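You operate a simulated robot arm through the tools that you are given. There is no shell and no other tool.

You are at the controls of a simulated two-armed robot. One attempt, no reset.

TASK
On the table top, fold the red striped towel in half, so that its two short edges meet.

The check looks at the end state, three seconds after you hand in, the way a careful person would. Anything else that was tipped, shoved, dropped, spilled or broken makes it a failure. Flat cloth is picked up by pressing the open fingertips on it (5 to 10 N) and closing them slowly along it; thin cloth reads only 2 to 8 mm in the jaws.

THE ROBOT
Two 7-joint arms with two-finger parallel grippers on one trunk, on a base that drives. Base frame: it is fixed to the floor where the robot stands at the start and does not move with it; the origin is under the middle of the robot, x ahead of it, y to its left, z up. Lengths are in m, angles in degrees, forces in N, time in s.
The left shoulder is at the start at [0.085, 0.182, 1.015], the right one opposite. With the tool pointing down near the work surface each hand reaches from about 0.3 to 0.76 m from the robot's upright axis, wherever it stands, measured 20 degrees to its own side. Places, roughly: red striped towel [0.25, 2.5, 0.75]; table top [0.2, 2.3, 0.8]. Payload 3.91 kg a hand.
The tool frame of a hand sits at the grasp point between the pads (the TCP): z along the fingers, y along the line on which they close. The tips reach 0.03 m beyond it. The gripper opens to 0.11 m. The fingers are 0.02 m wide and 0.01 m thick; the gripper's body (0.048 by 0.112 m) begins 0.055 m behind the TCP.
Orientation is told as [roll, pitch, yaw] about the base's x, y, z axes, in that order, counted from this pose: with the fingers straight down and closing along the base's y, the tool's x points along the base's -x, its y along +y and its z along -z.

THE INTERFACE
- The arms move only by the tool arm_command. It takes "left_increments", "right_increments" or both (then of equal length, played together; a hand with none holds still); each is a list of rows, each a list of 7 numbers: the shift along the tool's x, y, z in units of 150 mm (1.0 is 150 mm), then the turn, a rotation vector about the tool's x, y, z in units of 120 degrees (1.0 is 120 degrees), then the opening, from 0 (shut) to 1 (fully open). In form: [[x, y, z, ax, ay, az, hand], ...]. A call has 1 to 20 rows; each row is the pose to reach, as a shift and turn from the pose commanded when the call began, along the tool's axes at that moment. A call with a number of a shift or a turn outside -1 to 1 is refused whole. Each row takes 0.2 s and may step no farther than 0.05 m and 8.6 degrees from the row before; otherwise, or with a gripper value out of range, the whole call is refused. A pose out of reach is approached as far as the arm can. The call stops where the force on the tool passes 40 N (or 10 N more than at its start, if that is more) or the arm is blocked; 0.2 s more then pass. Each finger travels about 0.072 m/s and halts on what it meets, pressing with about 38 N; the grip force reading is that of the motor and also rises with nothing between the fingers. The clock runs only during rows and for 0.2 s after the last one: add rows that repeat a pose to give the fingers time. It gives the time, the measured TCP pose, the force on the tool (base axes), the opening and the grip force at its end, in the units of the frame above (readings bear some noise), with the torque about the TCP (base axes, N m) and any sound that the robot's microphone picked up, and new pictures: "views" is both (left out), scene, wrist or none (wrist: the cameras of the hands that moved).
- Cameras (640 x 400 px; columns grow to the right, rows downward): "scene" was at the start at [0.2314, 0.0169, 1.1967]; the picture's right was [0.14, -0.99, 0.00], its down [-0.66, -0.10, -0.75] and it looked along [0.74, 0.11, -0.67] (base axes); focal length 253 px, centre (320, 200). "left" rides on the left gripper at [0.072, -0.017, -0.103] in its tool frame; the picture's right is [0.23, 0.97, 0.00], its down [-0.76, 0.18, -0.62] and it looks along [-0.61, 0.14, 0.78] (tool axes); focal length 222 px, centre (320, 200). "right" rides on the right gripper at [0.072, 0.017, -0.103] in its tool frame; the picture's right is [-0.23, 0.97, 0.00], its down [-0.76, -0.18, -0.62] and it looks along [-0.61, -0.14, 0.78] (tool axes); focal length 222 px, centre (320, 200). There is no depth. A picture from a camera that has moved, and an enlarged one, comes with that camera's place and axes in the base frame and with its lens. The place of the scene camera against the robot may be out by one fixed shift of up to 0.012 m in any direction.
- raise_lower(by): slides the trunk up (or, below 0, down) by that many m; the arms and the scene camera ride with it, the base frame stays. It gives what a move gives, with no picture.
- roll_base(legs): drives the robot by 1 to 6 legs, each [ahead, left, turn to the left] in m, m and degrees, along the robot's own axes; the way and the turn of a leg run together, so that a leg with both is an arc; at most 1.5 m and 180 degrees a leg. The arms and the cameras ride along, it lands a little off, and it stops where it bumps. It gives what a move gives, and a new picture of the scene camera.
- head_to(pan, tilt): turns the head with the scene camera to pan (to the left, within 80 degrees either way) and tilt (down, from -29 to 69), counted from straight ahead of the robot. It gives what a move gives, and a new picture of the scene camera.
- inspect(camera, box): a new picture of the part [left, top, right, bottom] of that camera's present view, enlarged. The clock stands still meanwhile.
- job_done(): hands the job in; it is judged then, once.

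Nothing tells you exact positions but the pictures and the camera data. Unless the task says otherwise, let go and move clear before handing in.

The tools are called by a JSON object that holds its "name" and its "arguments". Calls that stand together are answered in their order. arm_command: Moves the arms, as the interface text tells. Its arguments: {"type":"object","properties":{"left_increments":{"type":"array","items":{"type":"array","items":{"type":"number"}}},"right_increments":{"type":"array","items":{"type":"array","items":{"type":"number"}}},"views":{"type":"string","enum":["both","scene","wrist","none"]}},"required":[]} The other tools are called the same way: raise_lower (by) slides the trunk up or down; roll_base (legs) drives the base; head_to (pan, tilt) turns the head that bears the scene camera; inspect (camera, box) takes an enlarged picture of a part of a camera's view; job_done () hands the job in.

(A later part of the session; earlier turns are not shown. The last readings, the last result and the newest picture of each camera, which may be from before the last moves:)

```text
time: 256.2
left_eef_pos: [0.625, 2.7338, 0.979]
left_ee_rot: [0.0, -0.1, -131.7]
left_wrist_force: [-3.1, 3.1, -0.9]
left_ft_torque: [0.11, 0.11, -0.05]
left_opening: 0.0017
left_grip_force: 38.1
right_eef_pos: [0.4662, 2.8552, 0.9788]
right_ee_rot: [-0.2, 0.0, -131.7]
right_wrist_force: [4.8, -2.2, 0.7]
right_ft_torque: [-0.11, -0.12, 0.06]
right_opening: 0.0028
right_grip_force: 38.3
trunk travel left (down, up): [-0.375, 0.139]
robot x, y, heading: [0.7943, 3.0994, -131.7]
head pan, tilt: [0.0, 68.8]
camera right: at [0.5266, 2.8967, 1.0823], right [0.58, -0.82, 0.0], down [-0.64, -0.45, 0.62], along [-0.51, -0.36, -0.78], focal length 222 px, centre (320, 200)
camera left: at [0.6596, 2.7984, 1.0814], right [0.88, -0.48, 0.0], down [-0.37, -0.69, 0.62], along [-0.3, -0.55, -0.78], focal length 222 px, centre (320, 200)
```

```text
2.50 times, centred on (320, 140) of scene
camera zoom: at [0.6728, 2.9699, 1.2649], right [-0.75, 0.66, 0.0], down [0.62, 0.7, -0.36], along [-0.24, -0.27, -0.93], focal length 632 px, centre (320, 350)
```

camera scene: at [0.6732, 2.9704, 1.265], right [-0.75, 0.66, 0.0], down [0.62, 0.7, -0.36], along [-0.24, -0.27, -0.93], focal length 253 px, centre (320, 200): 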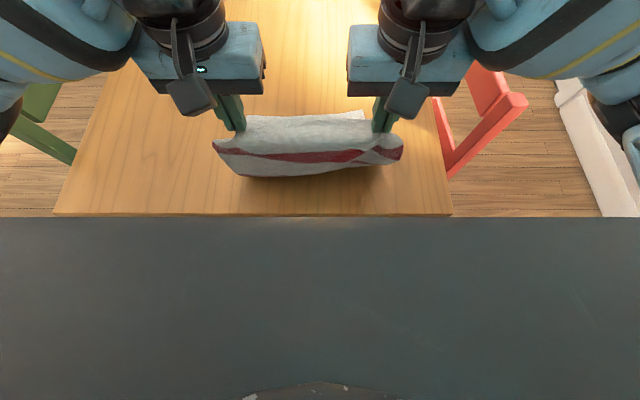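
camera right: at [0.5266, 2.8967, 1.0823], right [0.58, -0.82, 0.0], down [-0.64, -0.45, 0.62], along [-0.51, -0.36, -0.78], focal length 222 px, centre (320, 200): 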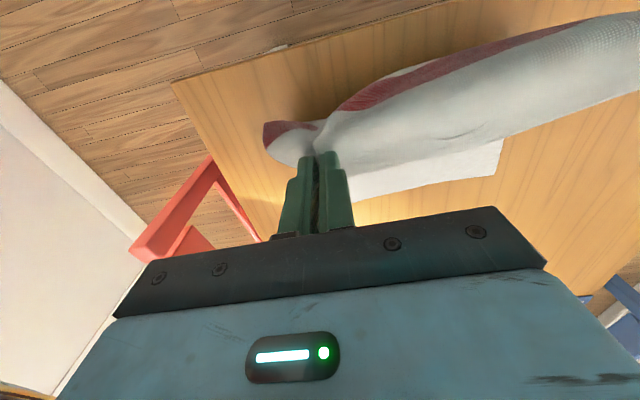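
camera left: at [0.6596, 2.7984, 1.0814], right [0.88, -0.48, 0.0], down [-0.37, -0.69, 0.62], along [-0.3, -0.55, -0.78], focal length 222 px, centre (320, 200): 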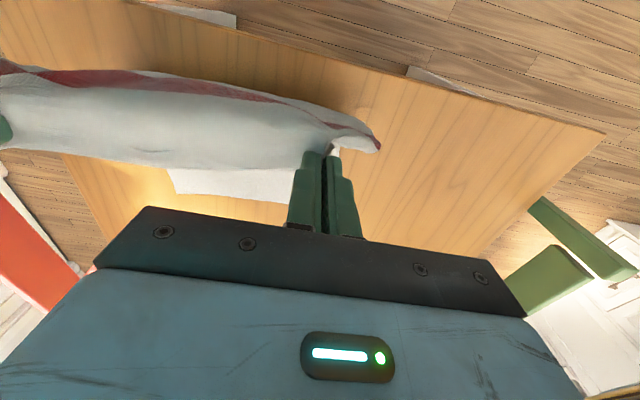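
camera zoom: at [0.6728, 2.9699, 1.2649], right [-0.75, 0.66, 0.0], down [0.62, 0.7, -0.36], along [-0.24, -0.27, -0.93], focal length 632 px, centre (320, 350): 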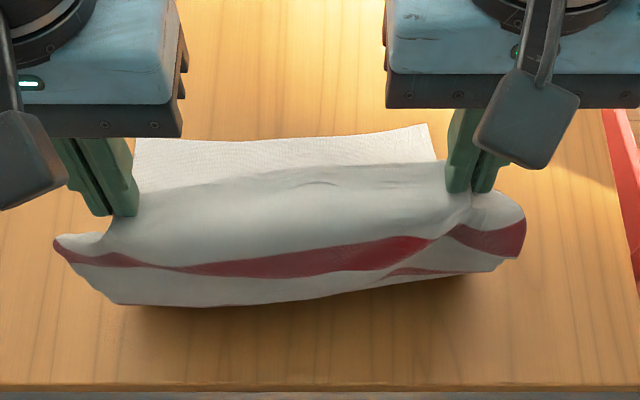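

The far edge measures u≈2.23 (left) and 2.22 (right) from both the scene and wrist cameras. Now I fold forward along a quarter arc, shifting 2 cm left to centre on the far edge.

{"name": "arm_command", "arguments": {"left_increments": [[-0.12, 0.017, 0.0, 0, 0, 0, 0], [-0.25, 0.033, 0.01, 0, 0, 0, 0], [-0.38, 0.05, 0.04, 0, 0, 0, 0], [-0.5, 0.067, 0.08, 0, 0, 0, 0], [-0.63, 0.083, 0.135, 0, 0, 0, 0], [-0.76, 0.1, 0.21, 0, 0, 0, 0], [-0.88, 0.117, 0.29, 0, 0, 0, 0], [-1.0, 0.133, 0.393, 0, 0, 0, 0], [-1.0, 0.133, 0.393, 0, 0, 0, 0]], "right_increments": [[-0.12, 0.017, 0.0, 0, 0, 0, 0], [-0.25, 0.033, 0.01, 0, 0, 0, 0], [-0.38, 0.05, 0.04, 0, 0, 0, 0], [-0.5, 0.067, 0.08, 0, 0, 0, 0], [-0.63, 0.083, 0.135, 0, 0, 0, 0], [-0.76, 0.1, 0.21, 0, 0, 0, 0], [-0.88, 0.117, 0.29, 0, 0, 0, 0], [-1.0, 0.133, 0.393, 0, 0, 0, 0], [-1.0, 0.133, 0.393, 0, 0, 0, 0]], "views": "wrist"}}

{"name": "inspect", "arguments": {"camera": "scene", "box": [200, 60, 440, 220]}}

```text
time: 258.2
left_eef_pos: [0.54, 2.609, 0.9192]
left_ee_rot: [-0.1, -0.1, -131.8]
left_wrist_force: [-3.8, 3.5, -0.3]
left_ft_torque: [0.11, 0.17, -0.06]
left_opening: 0.0019
left_grip_force: 37.7
right_eef_pos: [0.3822, 2.7317, 0.9198]
right_ee_rot: [-0.1, 0.0, -131.6]
right_wrist_force: [4.9, -2.9, -0.1]
right_ft_torque: [-0.11, -0.12, 0.08]
right_opening: 0.0024
right_grip_force: 37.8
trunk travel left (down, up): [-0.375, 0.139]
robot x, y, heading: [0.7921, 3.101, -131.7]
head pan, tilt: [0.0, 68.8]
camera right: at [0.4428, 2.7732, 1.0233], right [0.58, -0.82, 0.0], down [-0.64, -0.45, 0.62], along [-0.51, -0.36, -0.78], focal length 222 px, centre (320, 200)
camera left: at [0.5754, 2.6734, 1.0226], right [0.88, -0.48, 0.0], down [-0.37, -0.69, 0.62], along [-0.3, -0.55, -0.78], focal length 222 px, centre (320, 200)
```

right: 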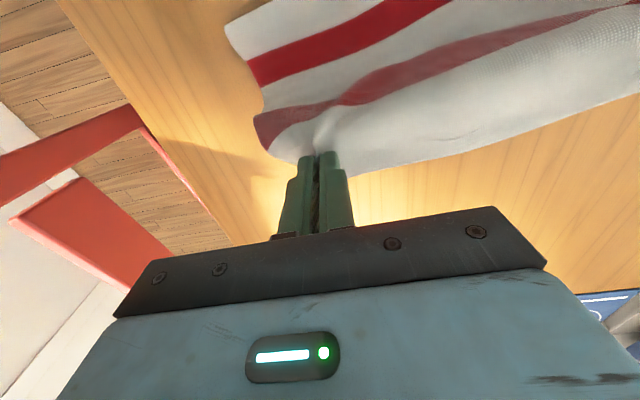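
left: 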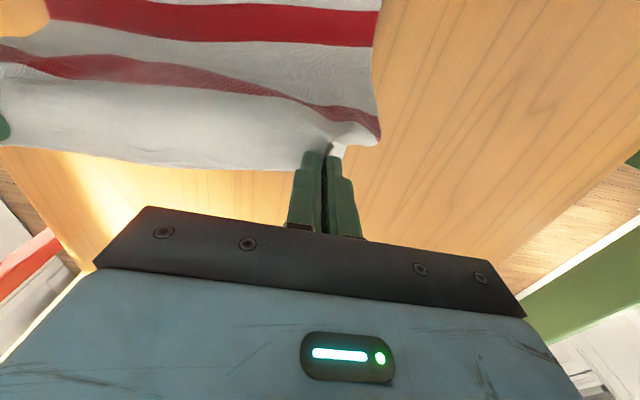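

```text
2.50 times, centred on (320, 140) of scene
camera zoom: at [0.673, 2.9704, 1.265], right [-0.75, 0.66, 0.0], down [0.62, 0.7, -0.36], along [-0.24, -0.27, -0.93], focal length 632 px, centre (320, 350)
```

zoom: 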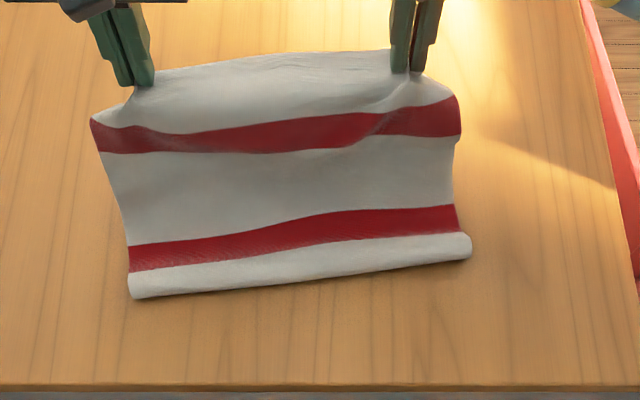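

{"name": "arm_command", "arguments": {"left_increments": [[-0.07, 0, 0.08, 0, 0, 0, 0], [-0.14, 0, 0.17, 0, 0, 0, 0], [-0.21, 0, 0.27, 0, 0, 0, 0], [-0.27, 0, 0.38, 0, 0, 0, 0], [-0.32, 0, 0.5, 0, 0, 0, 0], [-0.36, 0, 0.6, 0, 0, 0, 0], [-0.36, 0, 0.6, 0, 0, 0, 0]], "right_increments": [[-0.07, 0, 0.08, 0, 0, 0, 0], [-0.14, 0, 0.17, 0, 0, 0, 0], [-0.21, 0, 0.27, 0, 0, 0, 0], [-0.27, 0, 0.38, 0, 0, 0, 0], [-0.3, 0, 0.5, 0, 0, 0, 0], [-0.32, 0, 0.6, 0, 0, 0, 0], [-0.32, 0, 0.6, 0, 0, 0, 0]], "views": "wrist"}}

{"name": "inspect", "arguments": {"camera": "scene", "box": [200, 60, 440, 220]}}

```text
time: 259.8
left_eef_pos: [0.5031, 2.5684, 0.8285]
left_ee_rot: [0.0, 0.0, -131.8]
left_wrist_force: [-1.6, 1.8, -0.7]
left_ft_torque: [0.05, 0.08, -0.04]
left_opening: 0.0017
left_grip_force: 38.1
right_eef_pos: [0.3501, 2.6941, 0.83]
right_ee_rot: [-0.2, -0.1, -131.7]
right_wrist_force: [2.6, -1.7, 0.2]
right_ft_torque: [-0.07, -0.04, 0.05]
right_opening: 0.0025
right_grip_force: 37.9
trunk travel left (down, up): [-0.375, 0.139]
robot x, y, heading: [0.7942, 3.0967, -131.7]
head pan, tilt: [0.0, 68.8]
camera right: at [0.4106, 2.736, 0.9328], right [0.58, -0.82, 0.0], down [-0.64, -0.45, 0.62], along [-0.51, -0.36, -0.78], focal length 222 px, centre (320, 200)
camera left: at [0.5381, 2.6326, 0.9316], right [0.88, -0.48, 0.0], down [-0.37, -0.69, 0.62], along [-0.3, -0.55, -0.78], focal length 222 px, centre (320, 200)
```

right: 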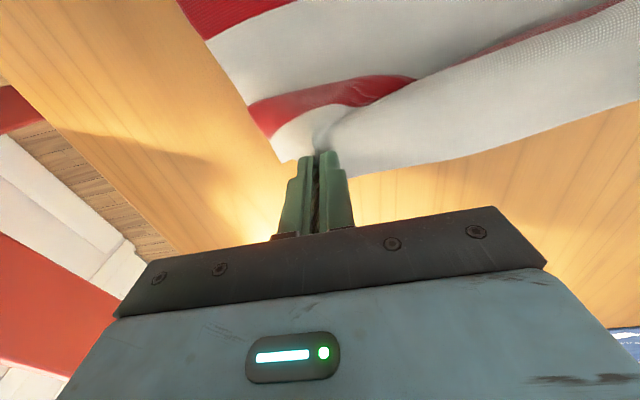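
left: 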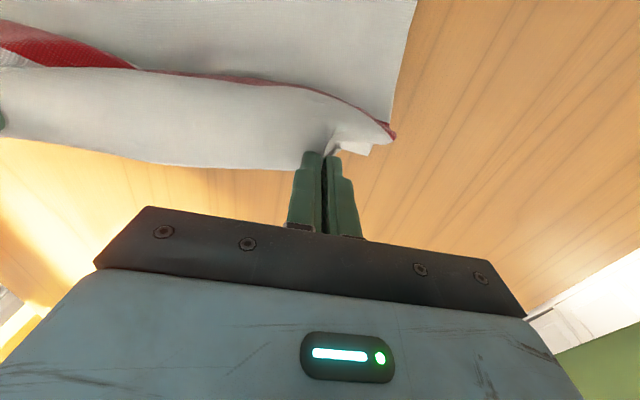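

```text
2.50 times, centred on (320, 140) of scene
camera zoom: at [0.6729, 2.9701, 1.265], right [-0.75, 0.66, 0.0], down [0.62, 0.7, -0.36], along [-0.24, -0.27, -0.93], focal length 632 px, centre (320, 350)
```

zoom: 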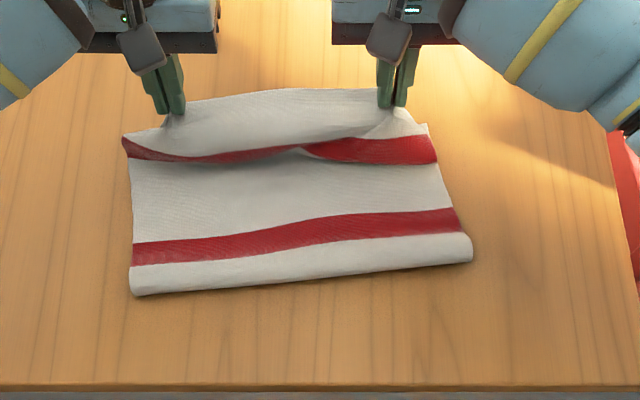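

Left edge is right above the far-left corner. Lowering both hands straight down, nudging the right forward slightly.

{"name": "arm_command", "arguments": {"left_increments": [[0, 0.0, 0.06, 0, 0, 0, 0], [0, 0.0, 0.12, 0, 0, 0, 0], [0, 0.0, 0.18, 0, 0, 0, 0], [0, 0.0, 0.24, 0, 0, 0, 0], [0, 0.0, 0.29, 0, 0, 0, 0], [0, 0.0, 0.29, 0, 0, 0, 0]], "right_increments": [[-0.01, 0, 0.06, 0, 0, 0, 0], [-0.02, 0, 0.12, 0, 0, 0, 0], [-0.03, 0, 0.18, 0, 0, 0, 0], [-0.04, 0, 0.24, 0, 0, 0, 0], [-0.04, 0, 0.3, 0, 0, 0, 0], [-0.04, 0, 0.3, 0, 0, 0, 0]], "views": "wrist"}}

{"name": "inspect", "arguments": {"camera": "scene", "box": [200, 60, 440, 220]}}

{"name": "inspect", "arguments": {"camera": "left", "box": [200, 40, 460, 200]}}

{"name": "inspect", "arguments": {"camera": "right", "box": [180, 40, 440, 200]}}

```text
time: 261.2
left_eef_pos: [0.5048, 2.5679, 0.7872]
left_ee_rot: [-0.2, -0.1, -131.8]
left_wrist_force: [-3.5, 3.5, -0.3]
left_ft_torque: [0.09, 0.13, 0.02]
left_opening: 0.0021
left_grip_force: 38.1
right_eef_pos: [0.3453, 2.689, 0.7849]
right_ee_rot: [-0.2, 0.0, -131.6]
right_wrist_force: [4.7, -2.5, 0.8]
right_ft_torque: [-0.09, -0.15, 0.06]
right_opening: 0.0027
right_grip_force: 38.0
trunk travel left (down, up): [-0.375, 0.139]
robot x, y, heading: [0.7913, 3.0999, -131.3]
head pan, tilt: [0.0, 68.8]
camera right: at [0.406, 2.7317, 0.8875], right [0.58, -0.82, 0.0], down [-0.64, -0.45, 0.62], along [-0.51, -0.36, -0.78], focal length 222 px, centre (320, 200)
camera left: at [0.5387, 2.6327, 0.8889], right [0.88, -0.48, 0.0], down [-0.37, -0.69, 0.62], along [-0.3, -0.55, -0.78], focal length 222 px, centre (320, 200)
```

right: 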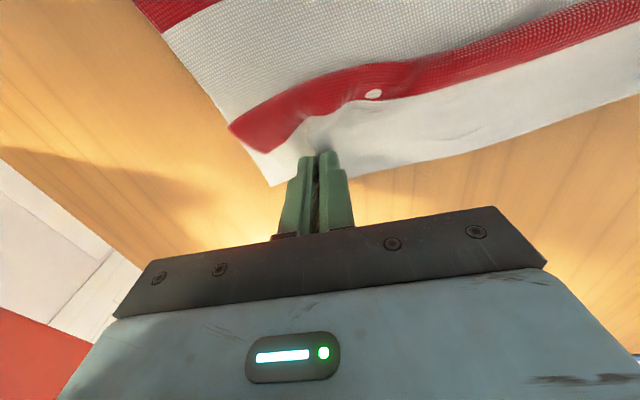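
left: 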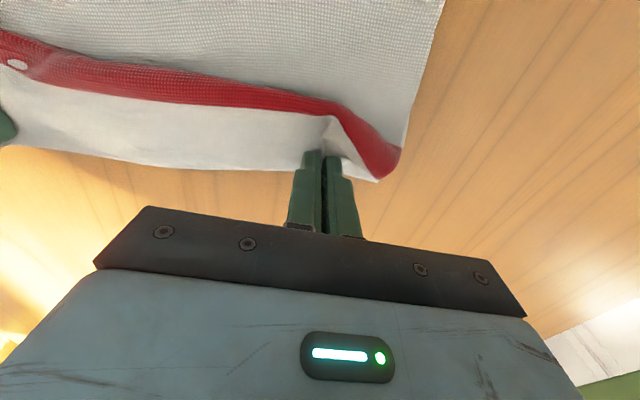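

```text
2.50 times, centred on (320, 140) of scene
camera zoom: at [0.6729, 2.97, 1.2649], right [-0.75, 0.66, 0.0], down [0.62, 0.7, -0.36], along [-0.24, -0.27, -0.93], focal length 632 px, centre (320, 350)
```

zoom: 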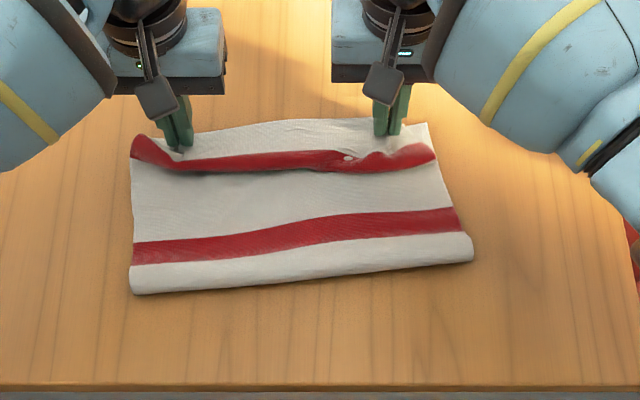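

```text
2.46 times, centred on (330, 120) of left
camera zoom: at [0.5387, 2.6327, 0.8889], right [0.88, -0.48, 0.0], down [-0.37, -0.69, 0.62], along [-0.3, -0.55, -0.78], focal length 547 px, centre (295, 397)
```

zoom: 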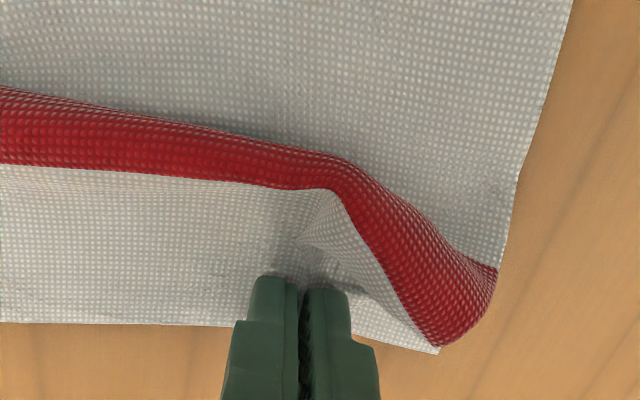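

```text
2.46 times, centred on (310, 120) of right
camera zoom: at [0.406, 2.7317, 0.8875], right [0.58, -0.82, 0.0], down [-0.64, -0.45, 0.62], along [-0.51, -0.36, -0.78], focal length 547 px, centre (345, 397)
```

zoom: 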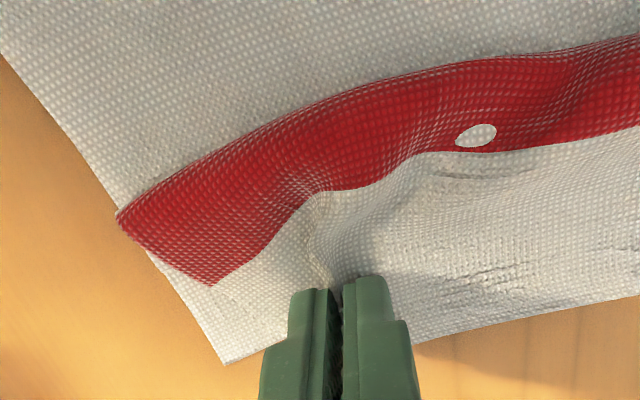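

Both near corners now sit on the lower layer's corners within a few millimetres. A slack hump remains along stripe 1. To even it out I'll re-pinch both layers together at each corner and let the towel hang. First I press down.

{"name": "arm_command", "arguments": {"left_increments": [[0, 0, 0.012, 0, 0, 0, 0], [0, 0, 0.022, 0, 0, 0, 0], [0, 0, 0.025, 0, 0, 0, 0], [0, 0, 0.025, 0, 0, 0, 0]], "right_increments": [[0, 0, 0.006, 0, 0, 0, 0], [0, 0, 0.01, 0, 0, 0, 0], [0, 0, 0.012, 0, 0, 0, 0], [0, 0, 0.012, 0, 0, 0, 0]], "views": "none"}}

```text
time: 262.2
left_eef_pos: [0.5044, 2.5684, 0.7832]
left_ee_rot: [-0.2, -0.1, -131.8]
left_wrist_force: [-4.9, 2.9, 4.3]
left_ft_torque: [0.11, 0.12, -0.04]
left_opening: 0.0017
left_grip_force: 38.3
right_eef_pos: [0.3448, 2.6906, 0.7843]
right_ee_rot: [-0.2, 0.0, -131.7]
right_wrist_force: [5.7, -4.2, 2.0]
right_ft_torque: [-0.14, -0.15, 0.01]
right_opening: 0.0026
right_grip_force: 37.8
trunk travel left (down, up): [-0.375, 0.139]
robot x, y, heading: [0.7952, 3.1006, -131.7]
head pan, tilt: [0.0, 68.8]
```

{"name": "arm_command", "arguments": {"left_increments": [[0, 0, 0.003, 0, 0, 0, 0.0], [0, 0, 0.003, 0, 0, 0, 0.05], [0, 0, 0.003, 0, 0, 0, 0.1], [0, 0, 0.003, 0, 0, 0, 0.15], [0, 0, 0.003, 0, 0, 0, 0.2], [0, 0, 0.003, 0, 0, 0, 0.25], [0, 0, 0.003, 0, 0, 0, 0.3], [0, 0, 0.003, 0, 0, 0, 0.35], [0, 0, 0.003, 0, 0, 0, 0.4], [0, 0, 0.003, 0, 0, 0, 0.4]], "right_increments": [[0, 0, 0.005, 0, 0, 0, 0.0], [0, 0, 0.006, 0, 0, 0, 0.05], [0, 0, 0.006, 0, 0, 0, 0.1], [0, 0, 0.006, 0, 0, 0, 0.15], [0, 0, 0.006, 0, 0, 0, 0.2], [0, 0, 0.006, 0, 0, 0, 0.25], [0, 0, 0.006, 0, 0, 0, 0.3], [0, 0, 0.006, 0, 0, 0, 0.35], [0, 0, 0.006, 0, 0, 0, 0.4], [0, 0, 0.006, 0, 0, 0, 0.4]], "views": "wrist"}}

{"name": "inspect", "arguments": {"camera": "left", "box": [200, 40, 460, 200]}}

{"name": "inspect", "arguments": {"camera": "right", "box": [180, 40, 440, 200]}}

```text
time: 264.4
left_eef_pos: [0.5047, 2.5686, 0.7824]
left_ee_rot: [0.0, 0.0, -131.8]
left_wrist_force: [-4.1, 3.8, 9.5]
left_ft_torque: [-0.04, -0.04, 0.02]
left_opening: 0.041
left_grip_force: 0.1
right_eef_pos: [0.3453, 2.6916, 0.7837]
right_ee_rot: [-0.1, -0.1, -131.6]
right_wrist_force: [1.4, -1.6, 5.7]
right_ft_torque: [-0.01, 0.07, 0.02]
right_opening: 0.0427
right_grip_force: 0.0
trunk travel left (down, up): [-0.375, 0.139]
robot x, y, heading: [0.7963, 3.0987, -131.4]
head pan, tilt: [0.0, 68.8]
camera right: at [0.4058, 2.7329, 0.8859], right [0.58, -0.82, 0.0], down [-0.64, -0.45, 0.62], along [-0.51, -0.36, -0.78], focal length 222 px, centre (320, 200)
camera left: at [0.5389, 2.6338, 0.8851], right [0.88, -0.48, 0.0], down [-0.37, -0.69, 0.62], along [-0.3, -0.55, -0.78], focal length 222 px, centre (320, 200)
```

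right: 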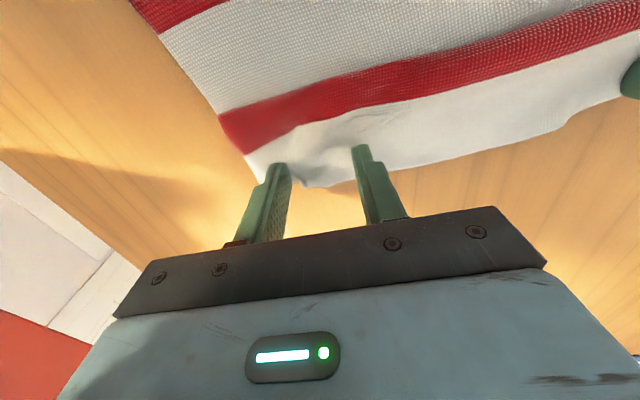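
left: 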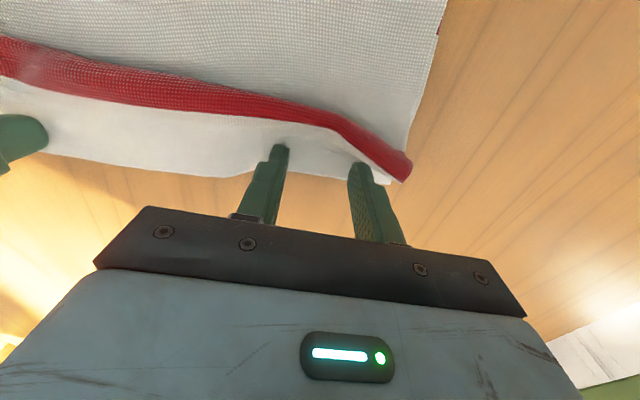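

```text
2.46 times, centred on (330, 120) of left
camera zoom: at [0.5389, 2.6338, 0.8851], right [0.88, -0.48, 0.0], down [-0.37, -0.69, 0.62], along [-0.3, -0.55, -0.78], focal length 547 px, centre (295, 397)
```

zoom: 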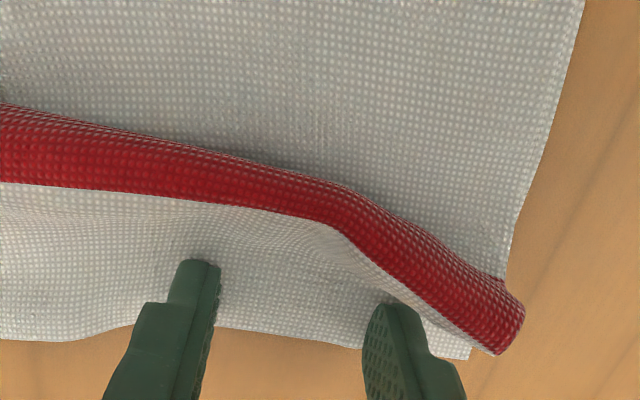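

```text
2.46 times, centred on (310, 120) of right
camera zoom: at [0.4058, 2.7329, 0.8859], right [0.58, -0.82, 0.0], down [-0.64, -0.45, 0.62], along [-0.51, -0.36, -0.78], focal length 547 px, centre (345, 397)
```

zoom: 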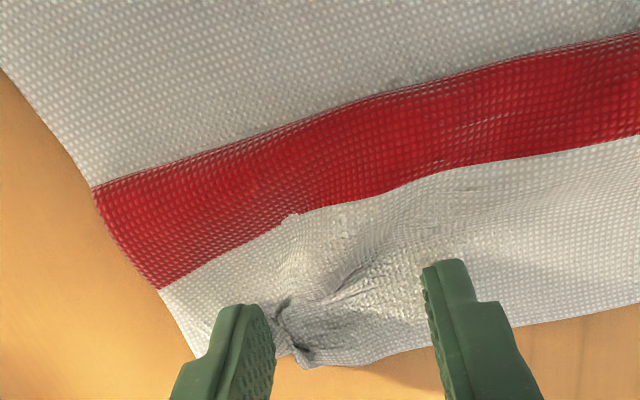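

The pinches spread out flat. Now I'll close again at the same places, pressing a little harder to gather both layers.

{"name": "arm_command", "arguments": {"left_increments": [[0, 0, 0.001, 0, 0, 0, 0.4], [0, 0, 0.001, 0, 0, 0, 0.375], [0, 0, 0.001, 0, 0, 0, 0.35], [0, 0, 0.001, 0, 0, 0, 0.325], [0, 0, 0.001, 0, 0, 0, 0.3], [0, 0, 0.001, 0, 0, 0, 0.275], [0, 0, 0.001, 0, 0, 0, 0.25], [0, 0, 0.001, 0, 0, 0, 0.225], [0, 0, 0.001, 0, 0, 0, 0.2], [0, 0, 0.001, 0, 0, 0, 0.175], [0, 0, 0.001, 0, 0, 0, 0.15], [0, 0, 0.001, 0, 0, 0, 0.125], [0, 0, 0.001, 0, 0, 0, 0.1], [0, 0, 0.001, 0, 0, 0, 0.075], [0, 0, 0.001, 0, 0, 0, 0.05], [0, 0, 0.001, 0, 0, 0, 0.025], [0, 0, 0.001, 0, 0, 0, 0.0], [0, 0, 0.001, 0, 0, 0, 0.0], [0, 0, 0.001, 0, 0, 0, 0.0]], "right_increments": [[0, 0, 0.005, 0, 0, 0, 0.4], [0, 0, 0.005, 0, 0, 0, 0.375], [0, 0, 0.005, 0, 0, 0, 0.35], [0, 0, 0.005, 0, 0, 0, 0.325], [0, 0, 0.005, 0, 0, 0, 0.3], [0, 0, 0.005, 0, 0, 0, 0.275], [0, 0, 0.005, 0, 0, 0, 0.25], [0, 0, 0.005, 0, 0, 0, 0.225], [0, 0, 0.005, 0, 0, 0, 0.2], [0, 0, 0.005, 0, 0, 0, 0.175], [0, 0, 0.005, 0, 0, 0, 0.15], [0, 0, 0.005, 0, 0, 0, 0.125], [0, 0, 0.005, 0, 0, 0, 0.1], [0, 0, 0.005, 0, 0, 0, 0.075], [0, 0, 0.005, 0, 0, 0, 0.05], [0, 0, 0.005, 0, 0, 0, 0.025], [0, 0, 0.005, 0, 0, 0, 0.0], [0, 0, 0.005, 0, 0, 0, 0.0], [0, 0, 0.005, 0, 0, 0, 0.0]], "views": "none"}}

{"name": "inspect", "arguments": {"camera": "left", "box": [200, 40, 460, 200]}}

{"name": "inspect", "arguments": {"camera": "right", "box": [180, 40, 440, 200]}}

```text
time: 268.4
left_eef_pos: [0.5049, 2.5694, 0.7841]
left_ee_rot: [-0.1, -0.1, -131.8]
left_wrist_force: [-3.1, 1.7, 6.0]
left_ft_torque: [0.05, 0.05, -0.02]
left_opening: 0.0021
left_grip_force: 38.5
right_eef_pos: [0.3462, 2.6903, 0.7814]
right_ee_rot: [-0.1, -0.2, -131.6]
right_wrist_force: [3.2, -4.6, 17.1]
right_ft_torque: [-0.23, -0.05, 0.07]
right_opening: 0.0027
right_grip_force: 37.9
trunk travel left (down, up): [-0.375, 0.139]
robot x, y, heading: [0.7937, 3.1001, -131.6]
head pan, tilt: [0.0, 68.8]
```

```text
2.46 times, centred on (330, 120) of left
camera zoom: at [0.5393, 2.6336, 0.8852], right [0.88, -0.48, 0.0], down [-0.37, -0.69, 0.62], along [-0.3, -0.55, -0.78], focal length 547 px, centre (295, 397)
```

zoom: 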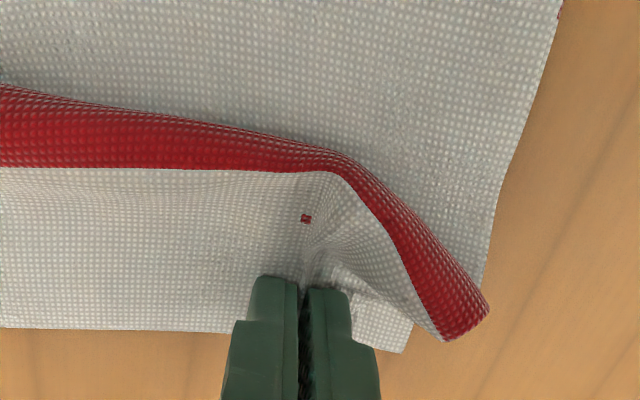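

```text
2.46 times, centred on (310, 120) of right
camera zoom: at [0.4069, 2.732, 0.8859], right [0.58, -0.82, 0.0], down [-0.64, -0.45, 0.63], along [-0.51, -0.36, -0.78], focal length 547 px, centre (345, 397)
```

zoom: 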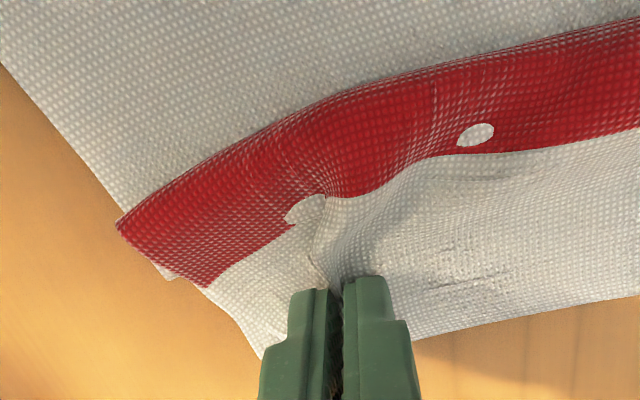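

{"name": "arm_command", "arguments": {"left_increments": [[0, 0, -0.05, 0, 0, 0, 0], [0, 0, -0.12, 0, 0, 0, 0], [0, 0, -0.2, 0, 0, 0, 0], [0, 0, -0.3, 0, 0, 0, 0], [0, 0, -0.4, 0, 0, 0, 0], [0, 0, -0.4, 0, 0, 0, 0]], "right_increments": [[0, 0, -0.05, 0, 0, 0, 0], [0, 0, -0.12, 0, 0, 0, 0], [0, 0, -0.2, 0, 0, 0, 0], [0, 0, -0.3, 0, 0, 0, 0], [0, 0, -0.4, 0, 0, 0, 0], [0, 0, -0.4, 0, 0, 0, 0]], "views": "wrist"}}

{"name": "inspect", "arguments": {"camera": "left", "box": [200, 40, 460, 200]}}

{"name": "inspect", "arguments": {"camera": "right", "box": [180, 40, 440, 200]}}

{"name": "inspect", "arguments": {"camera": "scene", "box": [200, 60, 440, 220]}}

```text
time: 269.8
left_eef_pos: [0.5048, 2.5676, 0.8417]
left_ee_rot: [0.0, 0.0, -131.8]
left_wrist_force: [-3.2, 2.8, 0.4]
left_ft_torque: [0.08, 0.1, 0.01]
left_opening: 0.002
left_grip_force: 38.1
right_eef_pos: [0.3439, 2.6903, 0.8401]
right_ee_rot: [-0.3, -0.1, -131.7]
right_wrist_force: [4.2, -3.4, -0.7]
right_ft_torque: [-0.09, -0.09, 0.04]
right_opening: 0.0026
right_grip_force: 38.0
trunk travel left (down, up): [-0.375, 0.139]
robot x, y, heading: [0.7962, 3.1, -131.8]
head pan, tilt: [0.0, 68.8]
camera right: at [0.4057, 2.7315, 0.944], right [0.58, -0.82, 0.0], down [-0.64, -0.45, 0.62], along [-0.51, -0.36, -0.78], focal length 222 px, centre (320, 200)
camera left: at [0.5386, 2.6328, 0.945], right [0.88, -0.48, 0.0], down [-0.37, -0.69, 0.62], along [-0.3, -0.55, -0.78], focal length 222 px, centre (320, 200)
```

right: 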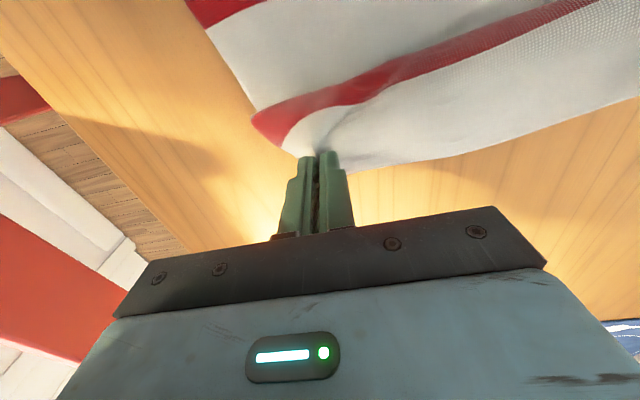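
left: 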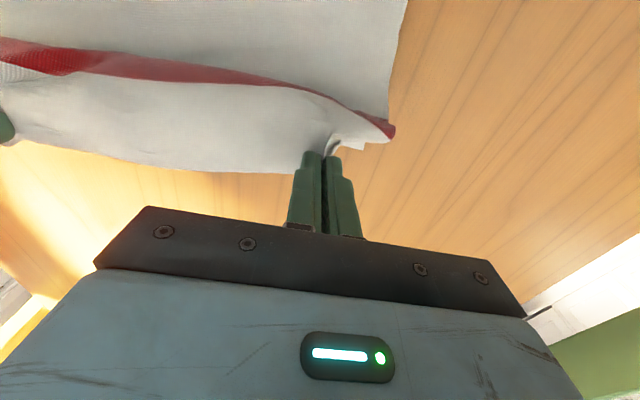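

```text
2.46 times, centred on (330, 120) of left
camera zoom: at [0.5386, 2.6328, 0.945], right [0.88, -0.48, 0.0], down [-0.37, -0.69, 0.62], along [-0.3, -0.55, -0.78], focal length 547 px, centre (295, 397)
```

zoom: 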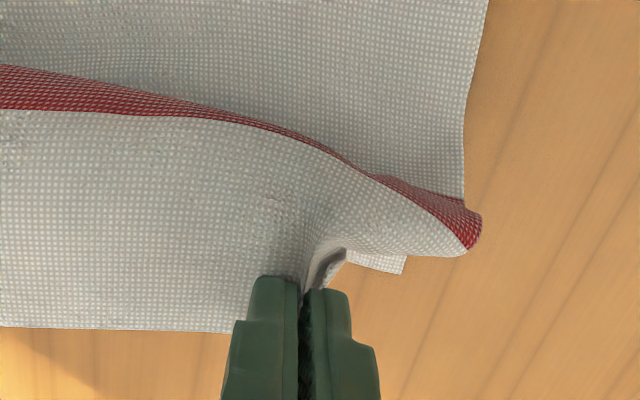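

```text
2.46 times, centred on (310, 120) of right
camera zoom: at [0.4057, 2.7315, 0.944], right [0.58, -0.82, 0.0], down [-0.64, -0.45, 0.62], along [-0.51, -0.36, -0.78], focal length 547 px, centre (345, 397)
```

zoom: 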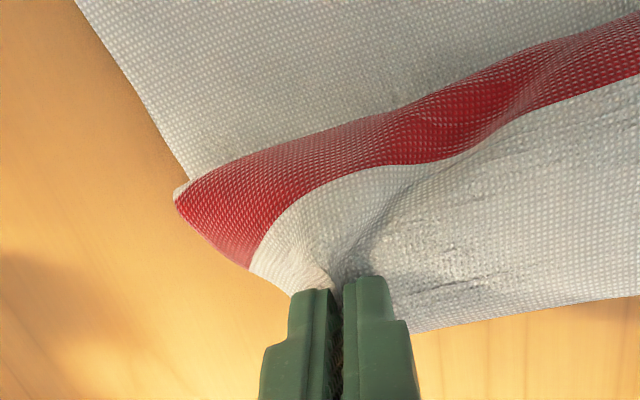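

```text
2.50 times, centred on (320, 140) of scene
camera zoom: at [0.6727, 2.9699, 1.2649], right [-0.75, 0.66, 0.0], down [0.62, 0.7, -0.36], along [-0.24, -0.27, -0.93], focal length 632 px, centre (320, 350)
```

zoom: 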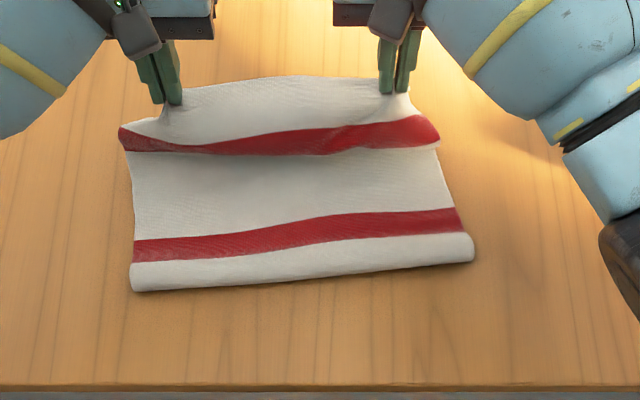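

Only the top layer was picked up, so the hanging trick won't work. The best remedy is a lower pass, which leaves less slack. First I need room: I'll lower the held edge and move forward so the whole towel slides about 8 cm toward the table's middle.

{"name": "arm_command", "arguments": {"left_increments": [[0, 0, 0.08, 0, 0, 0, 0], [0, 0, 0.16, 0, 0, 0, 0], [0, 0, 0.2, 0, 0, 0, 0]], "right_increments": [[0, 0, 0.08, 0, 0, 0, 0], [0, 0, 0.16, 0, 0, 0, 0], [0, 0, 0.2, 0, 0, 0, 0]], "views": "none"}}

{"name": "roll_base", "arguments": {"legs": [[0.12, 0, 0]]}}

{"name": "inspect", "arguments": {"camera": "scene", "box": [200, 60, 440, 220]}}

```text
time: 270.6
left_eef_pos: [0.5047, 2.5675, 0.8117]
left_ee_rot: [0.0, 0.0, -131.8]
left_wrist_force: [-3.0, 3.3, 0.4]
left_ft_torque: [0.05, 0.07, 0.0]
left_opening: 0.0019
left_grip_force: 38.0
right_eef_pos: [0.345, 2.6899, 0.8113]
right_ee_rot: [-0.3, 0.0, -131.7]
right_wrist_force: [2.4, -2.8, -0.6]
right_ft_torque: [-0.12, -0.12, -0.01]
right_opening: 0.0028
right_grip_force: 38.1
trunk travel left (down, up): [-0.375, 0.139]
robot x, y, heading: [0.7949, 3.1012, -131.5]
head pan, tilt: [0.0, 68.8]
```

```text
time: 271.9
left_eef_pos: [0.4236, 2.4788, 0.8111]
left_ee_rot: [0.0, 0.0, -131.7]
left_wrist_force: [-3.8, 2.3, 0.0]
left_ft_torque: [0.1, 0.11, 0.01]
left_opening: 0.0022
left_grip_force: 37.9
right_eef_pos: [0.2644, 2.5993, 0.8114]
right_ee_rot: [-0.1, 0.1, -131.7]
right_wrist_force: [3.6, -3.1, -0.2]
right_ft_torque: [-0.06, -0.12, 0.02]
right_opening: 0.0026
right_grip_force: 37.9
trunk travel left (down, up): [-0.375, 0.139]
robot x, y, heading: [0.7152, 3.0107, -131.6]
head pan, tilt: [0.0, 68.8]
camera scene: at [0.5923, 2.8792, 1.2648], right [-0.75, 0.66, 0.0], down [0.62, 0.7, -0.36], along [-0.24, -0.27, -0.93], focal length 253 px, centre (320, 200)
```

scene: 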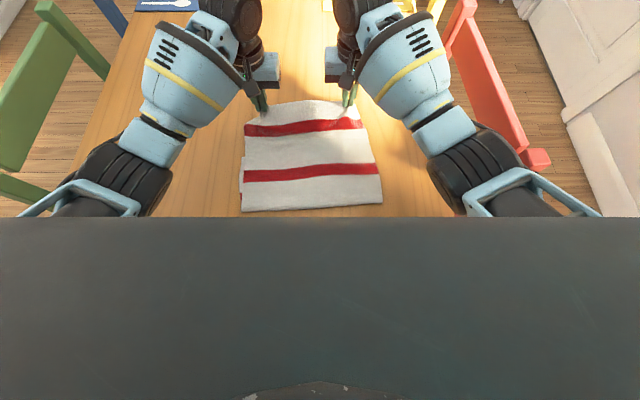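

```text
2.50 times, centred on (320, 140) of scene
camera zoom: at [0.5923, 2.8792, 1.2648], right [-0.75, 0.66, 0.0], down [0.62, 0.7, -0.36], along [-0.24, -0.27, -0.93], focal length 632 px, centre (320, 350)
```

zoom: 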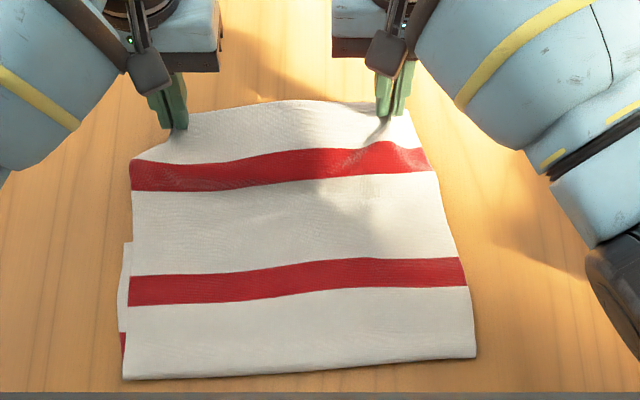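

The sheet is now flat and taut but overshoots. The lower layer did not move. I'll go back up and over to the robot side, then make one low, taut pass forward and stop exactly at the far edge.

{"name": "arm_command", "arguments": {"left_increments": [[0.0, 0, -0.15, 0, 0, 0, 0], [0.05, 0, -0.35, 0, 0, 0, 0], [0.15, 0, -0.55, 0, 0, 0, 0], [0.3, 0, -0.75, 0, 0, 0, 0], [0.48, 0, -0.9, 0, 0, 0, 0], [0.66, 0, -1.0, 0, 0, 0, 0], [0.84, 0, -1.0, 0, 0, 0, 0], [1.0, 0, -1.0, 0, 0, 0, 0]], "right_increments": [[0.0, 0, -0.15, 0, 0, 0, 0], [0.05, 0, -0.35, 0, 0, 0, 0], [0.15, 0, -0.55, 0, 0, 0, 0], [0.3, 0, -0.75, 0, 0, 0, 0], [0.48, 0, -0.9, 0, 0, 0, 0], [0.66, 0, -1.0, 0, 0, 0, 0], [0.84, 0, -1.0, 0, 0, 0, 0], [1.0, 0, -1.0, 0, 0, 0, 0]], "views": "none"}}

{"name": "roll_base", "arguments": {"legs": [[-0.14, 0, 0]]}}

{"name": "inspect", "arguments": {"camera": "scene", "box": [200, 60, 440, 220]}}

```text
time: 273.7
left_eef_pos: [0.5242, 2.5921, 0.9616]
left_ee_rot: [-0.1, 0.0, -131.7]
left_wrist_force: [-1.7, 2.0, -1.1]
left_ft_torque: [0.06, 0.05, 0.0]
left_opening: 0.0022
left_grip_force: 38.1
right_eef_pos: [0.3667, 2.7122, 0.9625]
right_ee_rot: [-0.3, 0.0, -131.7]
right_wrist_force: [2.4, -0.9, 0.5]
right_ft_torque: [-0.05, -0.02, 0.0]
right_opening: 0.0025
right_grip_force: 38.0
trunk travel left (down, up): [-0.375, 0.139]
robot x, y, heading: [0.715, 3.0101, -131.4]
head pan, tilt: [0.0, 68.8]
```

```text
time: 275.0
left_eef_pos: [0.6183, 2.6972, 0.9607]
left_ee_rot: [0.0, 0.0, -131.9]
left_wrist_force: [-0.9, 2.0, -0.4]
left_ft_torque: [0.03, 0.07, -0.04]
left_opening: 0.0021
left_grip_force: 38.0
right_eef_pos: [0.4602, 2.8186, 0.9623]
right_ee_rot: [-0.3, 0.0, -131.7]
right_wrist_force: [1.4, -1.7, 0.3]
right_ft_torque: [-0.07, -0.03, 0.05]
right_opening: 0.0025
right_grip_force: 37.9
trunk travel left (down, up): [-0.375, 0.139]
robot x, y, heading: [0.8083, 3.1136, -131.8]
head pan, tilt: [0.0, 68.8]
camera scene: at [0.6872, 2.9865, 1.265], right [-0.75, 0.66, 0.0], down [0.62, 0.7, -0.36], along [-0.24, -0.27, -0.93], focal length 253 px, centre (320, 200)
```

scene: 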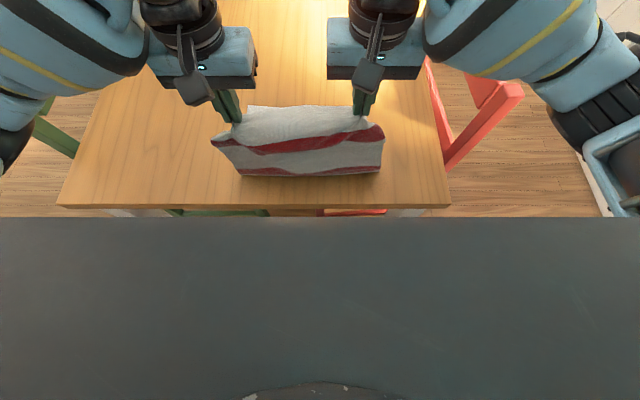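

```text
2.50 times, centred on (320, 140) of scene
camera zoom: at [0.6872, 2.9865, 1.265], right [-0.75, 0.66, 0.0], down [0.62, 0.7, -0.36], along [-0.24, -0.27, -0.93], focal length 632 px, centre (320, 350)
```

zoom: 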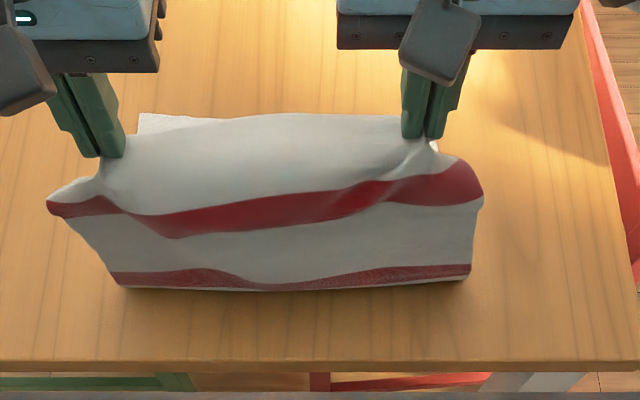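

{"name": "arm_command", "arguments": {"left_increments": [[0.1, 0, 0.08, 0, 0, 0, 0], [0.2, 0, 0.2, 0, 0, 0, 0], [0.28, 0, 0.34, 0, 0, 0, 0], [0.3, 0, 0.48, 0, 0, 0, 0], [0.28, 0, 0.62, 0, 0, 0, 0], [0.22, 0, 0.75, 0, 0, 0, 0], [0.14, 0, 0.86, 0, 0, 0, 0], [0.05, 0, 0.95, 0, 0, 0, 0], [-0.05, 0, 1.0, 0, 0, 0, 0]], "right_increments": [[0.1, 0, 0.08, 0, 0, 0, 0], [0.2, 0, 0.2, 0, 0, 0, 0], [0.28, 0, 0.34, 0, 0, 0, 0], [0.3, 0, 0.48, 0, 0, 0, 0], [0.28, 0, 0.62, 0, 0, 0, 0], [0.22, 0, 0.75, 0, 0, 0, 0], [0.14, 0, 0.86, 0, 0, 0, 0], [0.05, 0, 0.95, 0, 0, 0, 0], [-0.05, 0, 1.0, 0, 0, 0, 0]], "views": "none"}}

{"name": "inspect", "arguments": {"camera": "scene", "box": [200, 60, 440, 220]}}

{"name": "inspect", "arguments": {"camera": "left", "box": [0, 0, 640, 400]}}

```text
time: 277.0
left_eef_pos: [0.6117, 2.6916, 0.81]
left_ee_rot: [-0.1, 0.0, -132.0]
left_wrist_force: [-0.5, 1.3, 0.4]
left_ft_torque: [0.05, 0.06, -0.03]
left_opening: 0.0022
left_grip_force: 38.1
right_eef_pos: [0.4549, 2.8131, 0.8121]
right_ee_rot: [-0.2, 0.1, -131.8]
right_wrist_force: [1.5, -0.8, -0.8]
right_ft_torque: [-0.02, -0.03, -0.01]
right_opening: 0.0029
right_grip_force: 37.9
trunk travel left (down, up): [-0.375, 0.139]
robot x, y, heading: [0.8102, 3.1149, -131.5]
head pan, tilt: [0.0, 68.8]
```

```text
2.50 times, centred on (320, 140) of scene
camera zoom: at [0.6864, 2.9857, 1.2649], right [-0.75, 0.66, 0.0], down [0.62, 0.7, -0.36], along [-0.24, -0.27, -0.93], focal length 632 px, centre (320, 350)
```

zoom: 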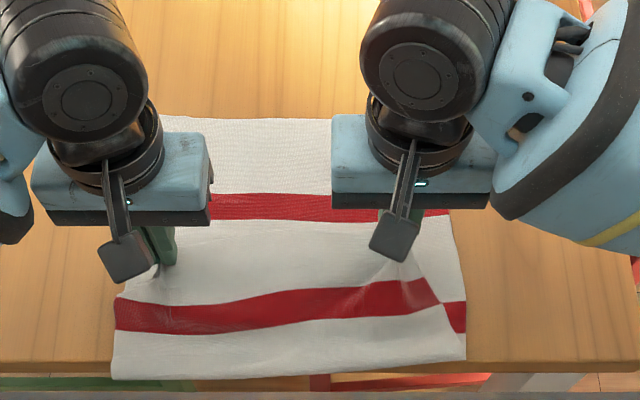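

```text
1.00 times, centred on (320, 200) of left (not enlarged: the box is as wide or as high as the picture)
camera zoom: at [0.6459, 2.7551, 0.9127], right [0.88, -0.48, 0.0], down [-0.38, -0.69, 0.62], along [-0.3, -0.55, -0.78], focal length 222 px, centre (320, 200)
```

zoom: 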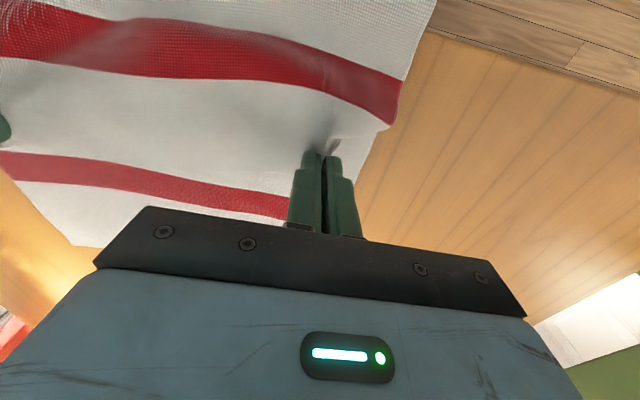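

The loop is well back now (just over the table edge, as planned) and the lower layer is flat and square, with its far edge at u≈2.23–2.24. Now the low, taut pass forward.

{"name": "arm_command", "arguments": {"left_increments": [[-0.12, 0, 0.03, 0, 0, 0, 0], [-0.25, 0, 0.06, 0, 0, 0, 0], [-0.38, 0, 0.07, 0, 0, 0, 0], [-0.51, 0, 0.07, 0, 0, 0, 0], [-0.64, 0, 0.07, 0, 0, 0, 0], [-0.77, 0, 0.07, 0, 0, 0, 0], [-0.89, 0, 0.07, 0, 0, 0, 0], [-1.0, 0, 0.07, 0, 0, 0, 0], [-1.0, 0, 0.07, 0, 0, 0, 0]], "right_increments": [[-0.1, 0, 0.03, 0, 0, 0, 0], [-0.21, 0, 0.06, 0, 0, 0, 0], [-0.32, 0, 0.08, 0, 0, 0, 0], [-0.43, 0, 0.08, 0, 0, 0, 0], [-0.54, 0, 0.08, 0, 0, 0, 0], [-0.65, 0, 0.08, 0, 0, 0, 0], [-0.76, 0, 0.08, 0, 0, 0, 0], [-0.86, 0, 0.08, 0, 0, 0, 0], [-0.86, 0, 0.08, 0, 0, 0, 0]], "views": "wrist"}}

{"name": "inspect", "arguments": {"camera": "scene", "box": [200, 60, 440, 220]}}

{"name": "inspect", "arguments": {"camera": "left", "box": [200, 40, 460, 200]}}

{"name": "inspect", "arguments": {"camera": "right", "box": [180, 40, 440, 200]}}

```text
time: 279.0
left_eef_pos: [0.5111, 2.5791, 0.8011]
left_ee_rot: [0.1, 0.0, -131.9]
left_wrist_force: [-1.6, 0.8, 0.3]
left_ft_torque: [0.05, -0.01, -0.01]
left_opening: 0.0021
left_grip_force: 38.3
right_eef_pos: [0.3699, 2.7171, 0.7996]
right_ee_rot: [-0.2, 0.0, -131.9]
right_wrist_force: [1.3, 0.1, 0.6]
right_ft_torque: [-0.03, -0.01, 0.0]
right_opening: 0.0026
right_grip_force: 38.1
trunk travel left (down, up): [-0.375, 0.139]
robot x, y, heading: [0.8105, 3.1185, -131.6]
head pan, tilt: [0.0, 68.8]
camera right: at [0.4303, 2.7581, 0.9028], right [0.57, -0.82, 0.0], down [-0.64, -0.45, 0.62], along [-0.51, -0.36, -0.78], focal length 222 px, centre (320, 200)
camera left: at [0.5463, 2.6442, 0.903], right [0.88, -0.48, 0.0], down [-0.38, -0.69, 0.62], along [-0.3, -0.55, -0.78], focal length 222 px, centre (320, 200)
```

right: 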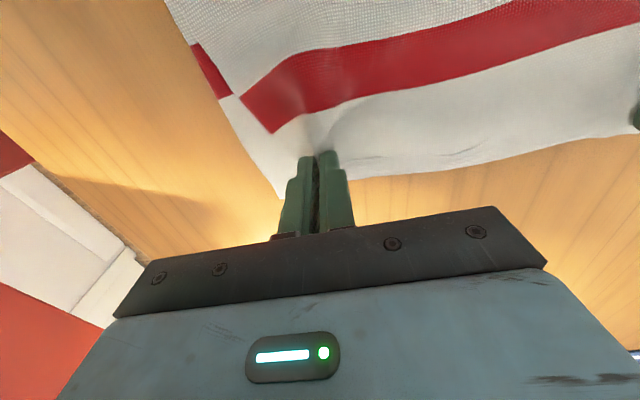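
left: 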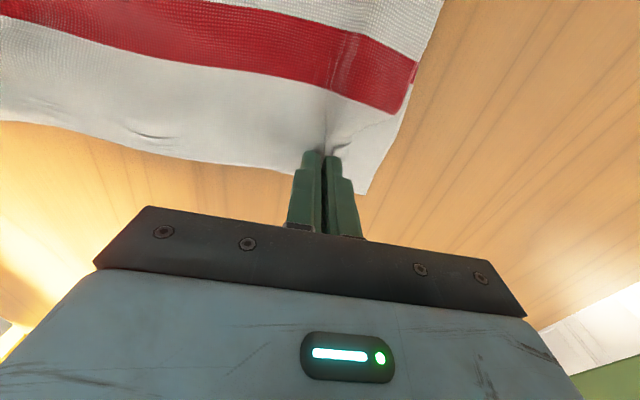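

```text
2.50 times, centred on (320, 140) of scene
camera zoom: at [0.6869, 2.9861, 1.2649], right [-0.75, 0.66, 0.0], down [0.62, 0.7, -0.36], along [-0.24, -0.27, -0.93], focal length 632 px, centre (320, 350)
```

zoom: 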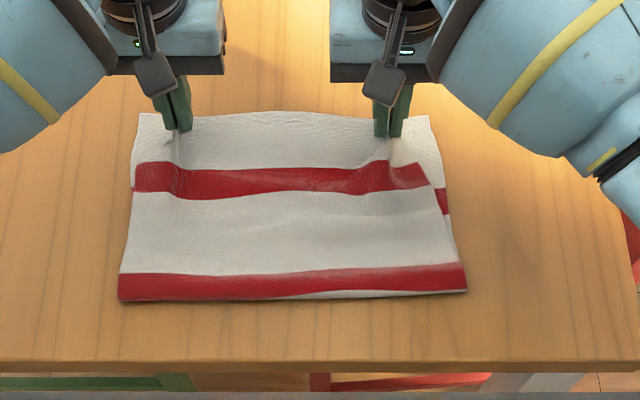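

```text
2.46 times, centred on (330, 120) of left
camera zoom: at [0.5463, 2.6442, 0.903], right [0.88, -0.48, 0.0], down [-0.38, -0.69, 0.62], along [-0.3, -0.55, -0.78], focal length 547 px, centre (295, 397)
```

zoom: 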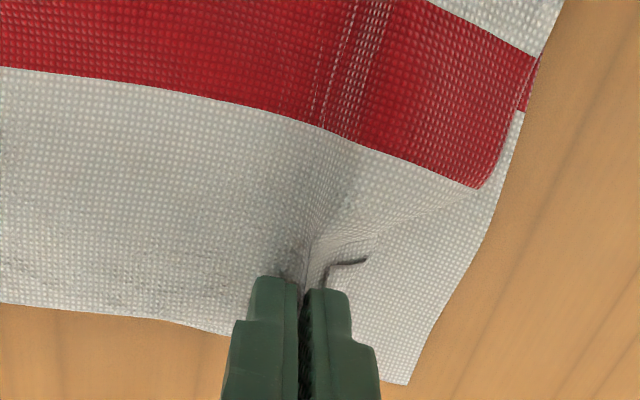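

```text
2.46 times, centred on (310, 120) of right
camera zoom: at [0.4303, 2.7581, 0.9028], right [0.57, -0.82, 0.0], down [-0.64, -0.45, 0.62], along [-0.51, -0.36, -0.78], focal length 547 px, centre (345, 397)
```

zoom: 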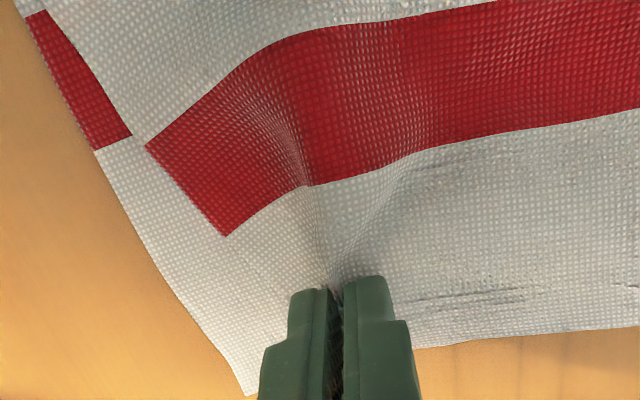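

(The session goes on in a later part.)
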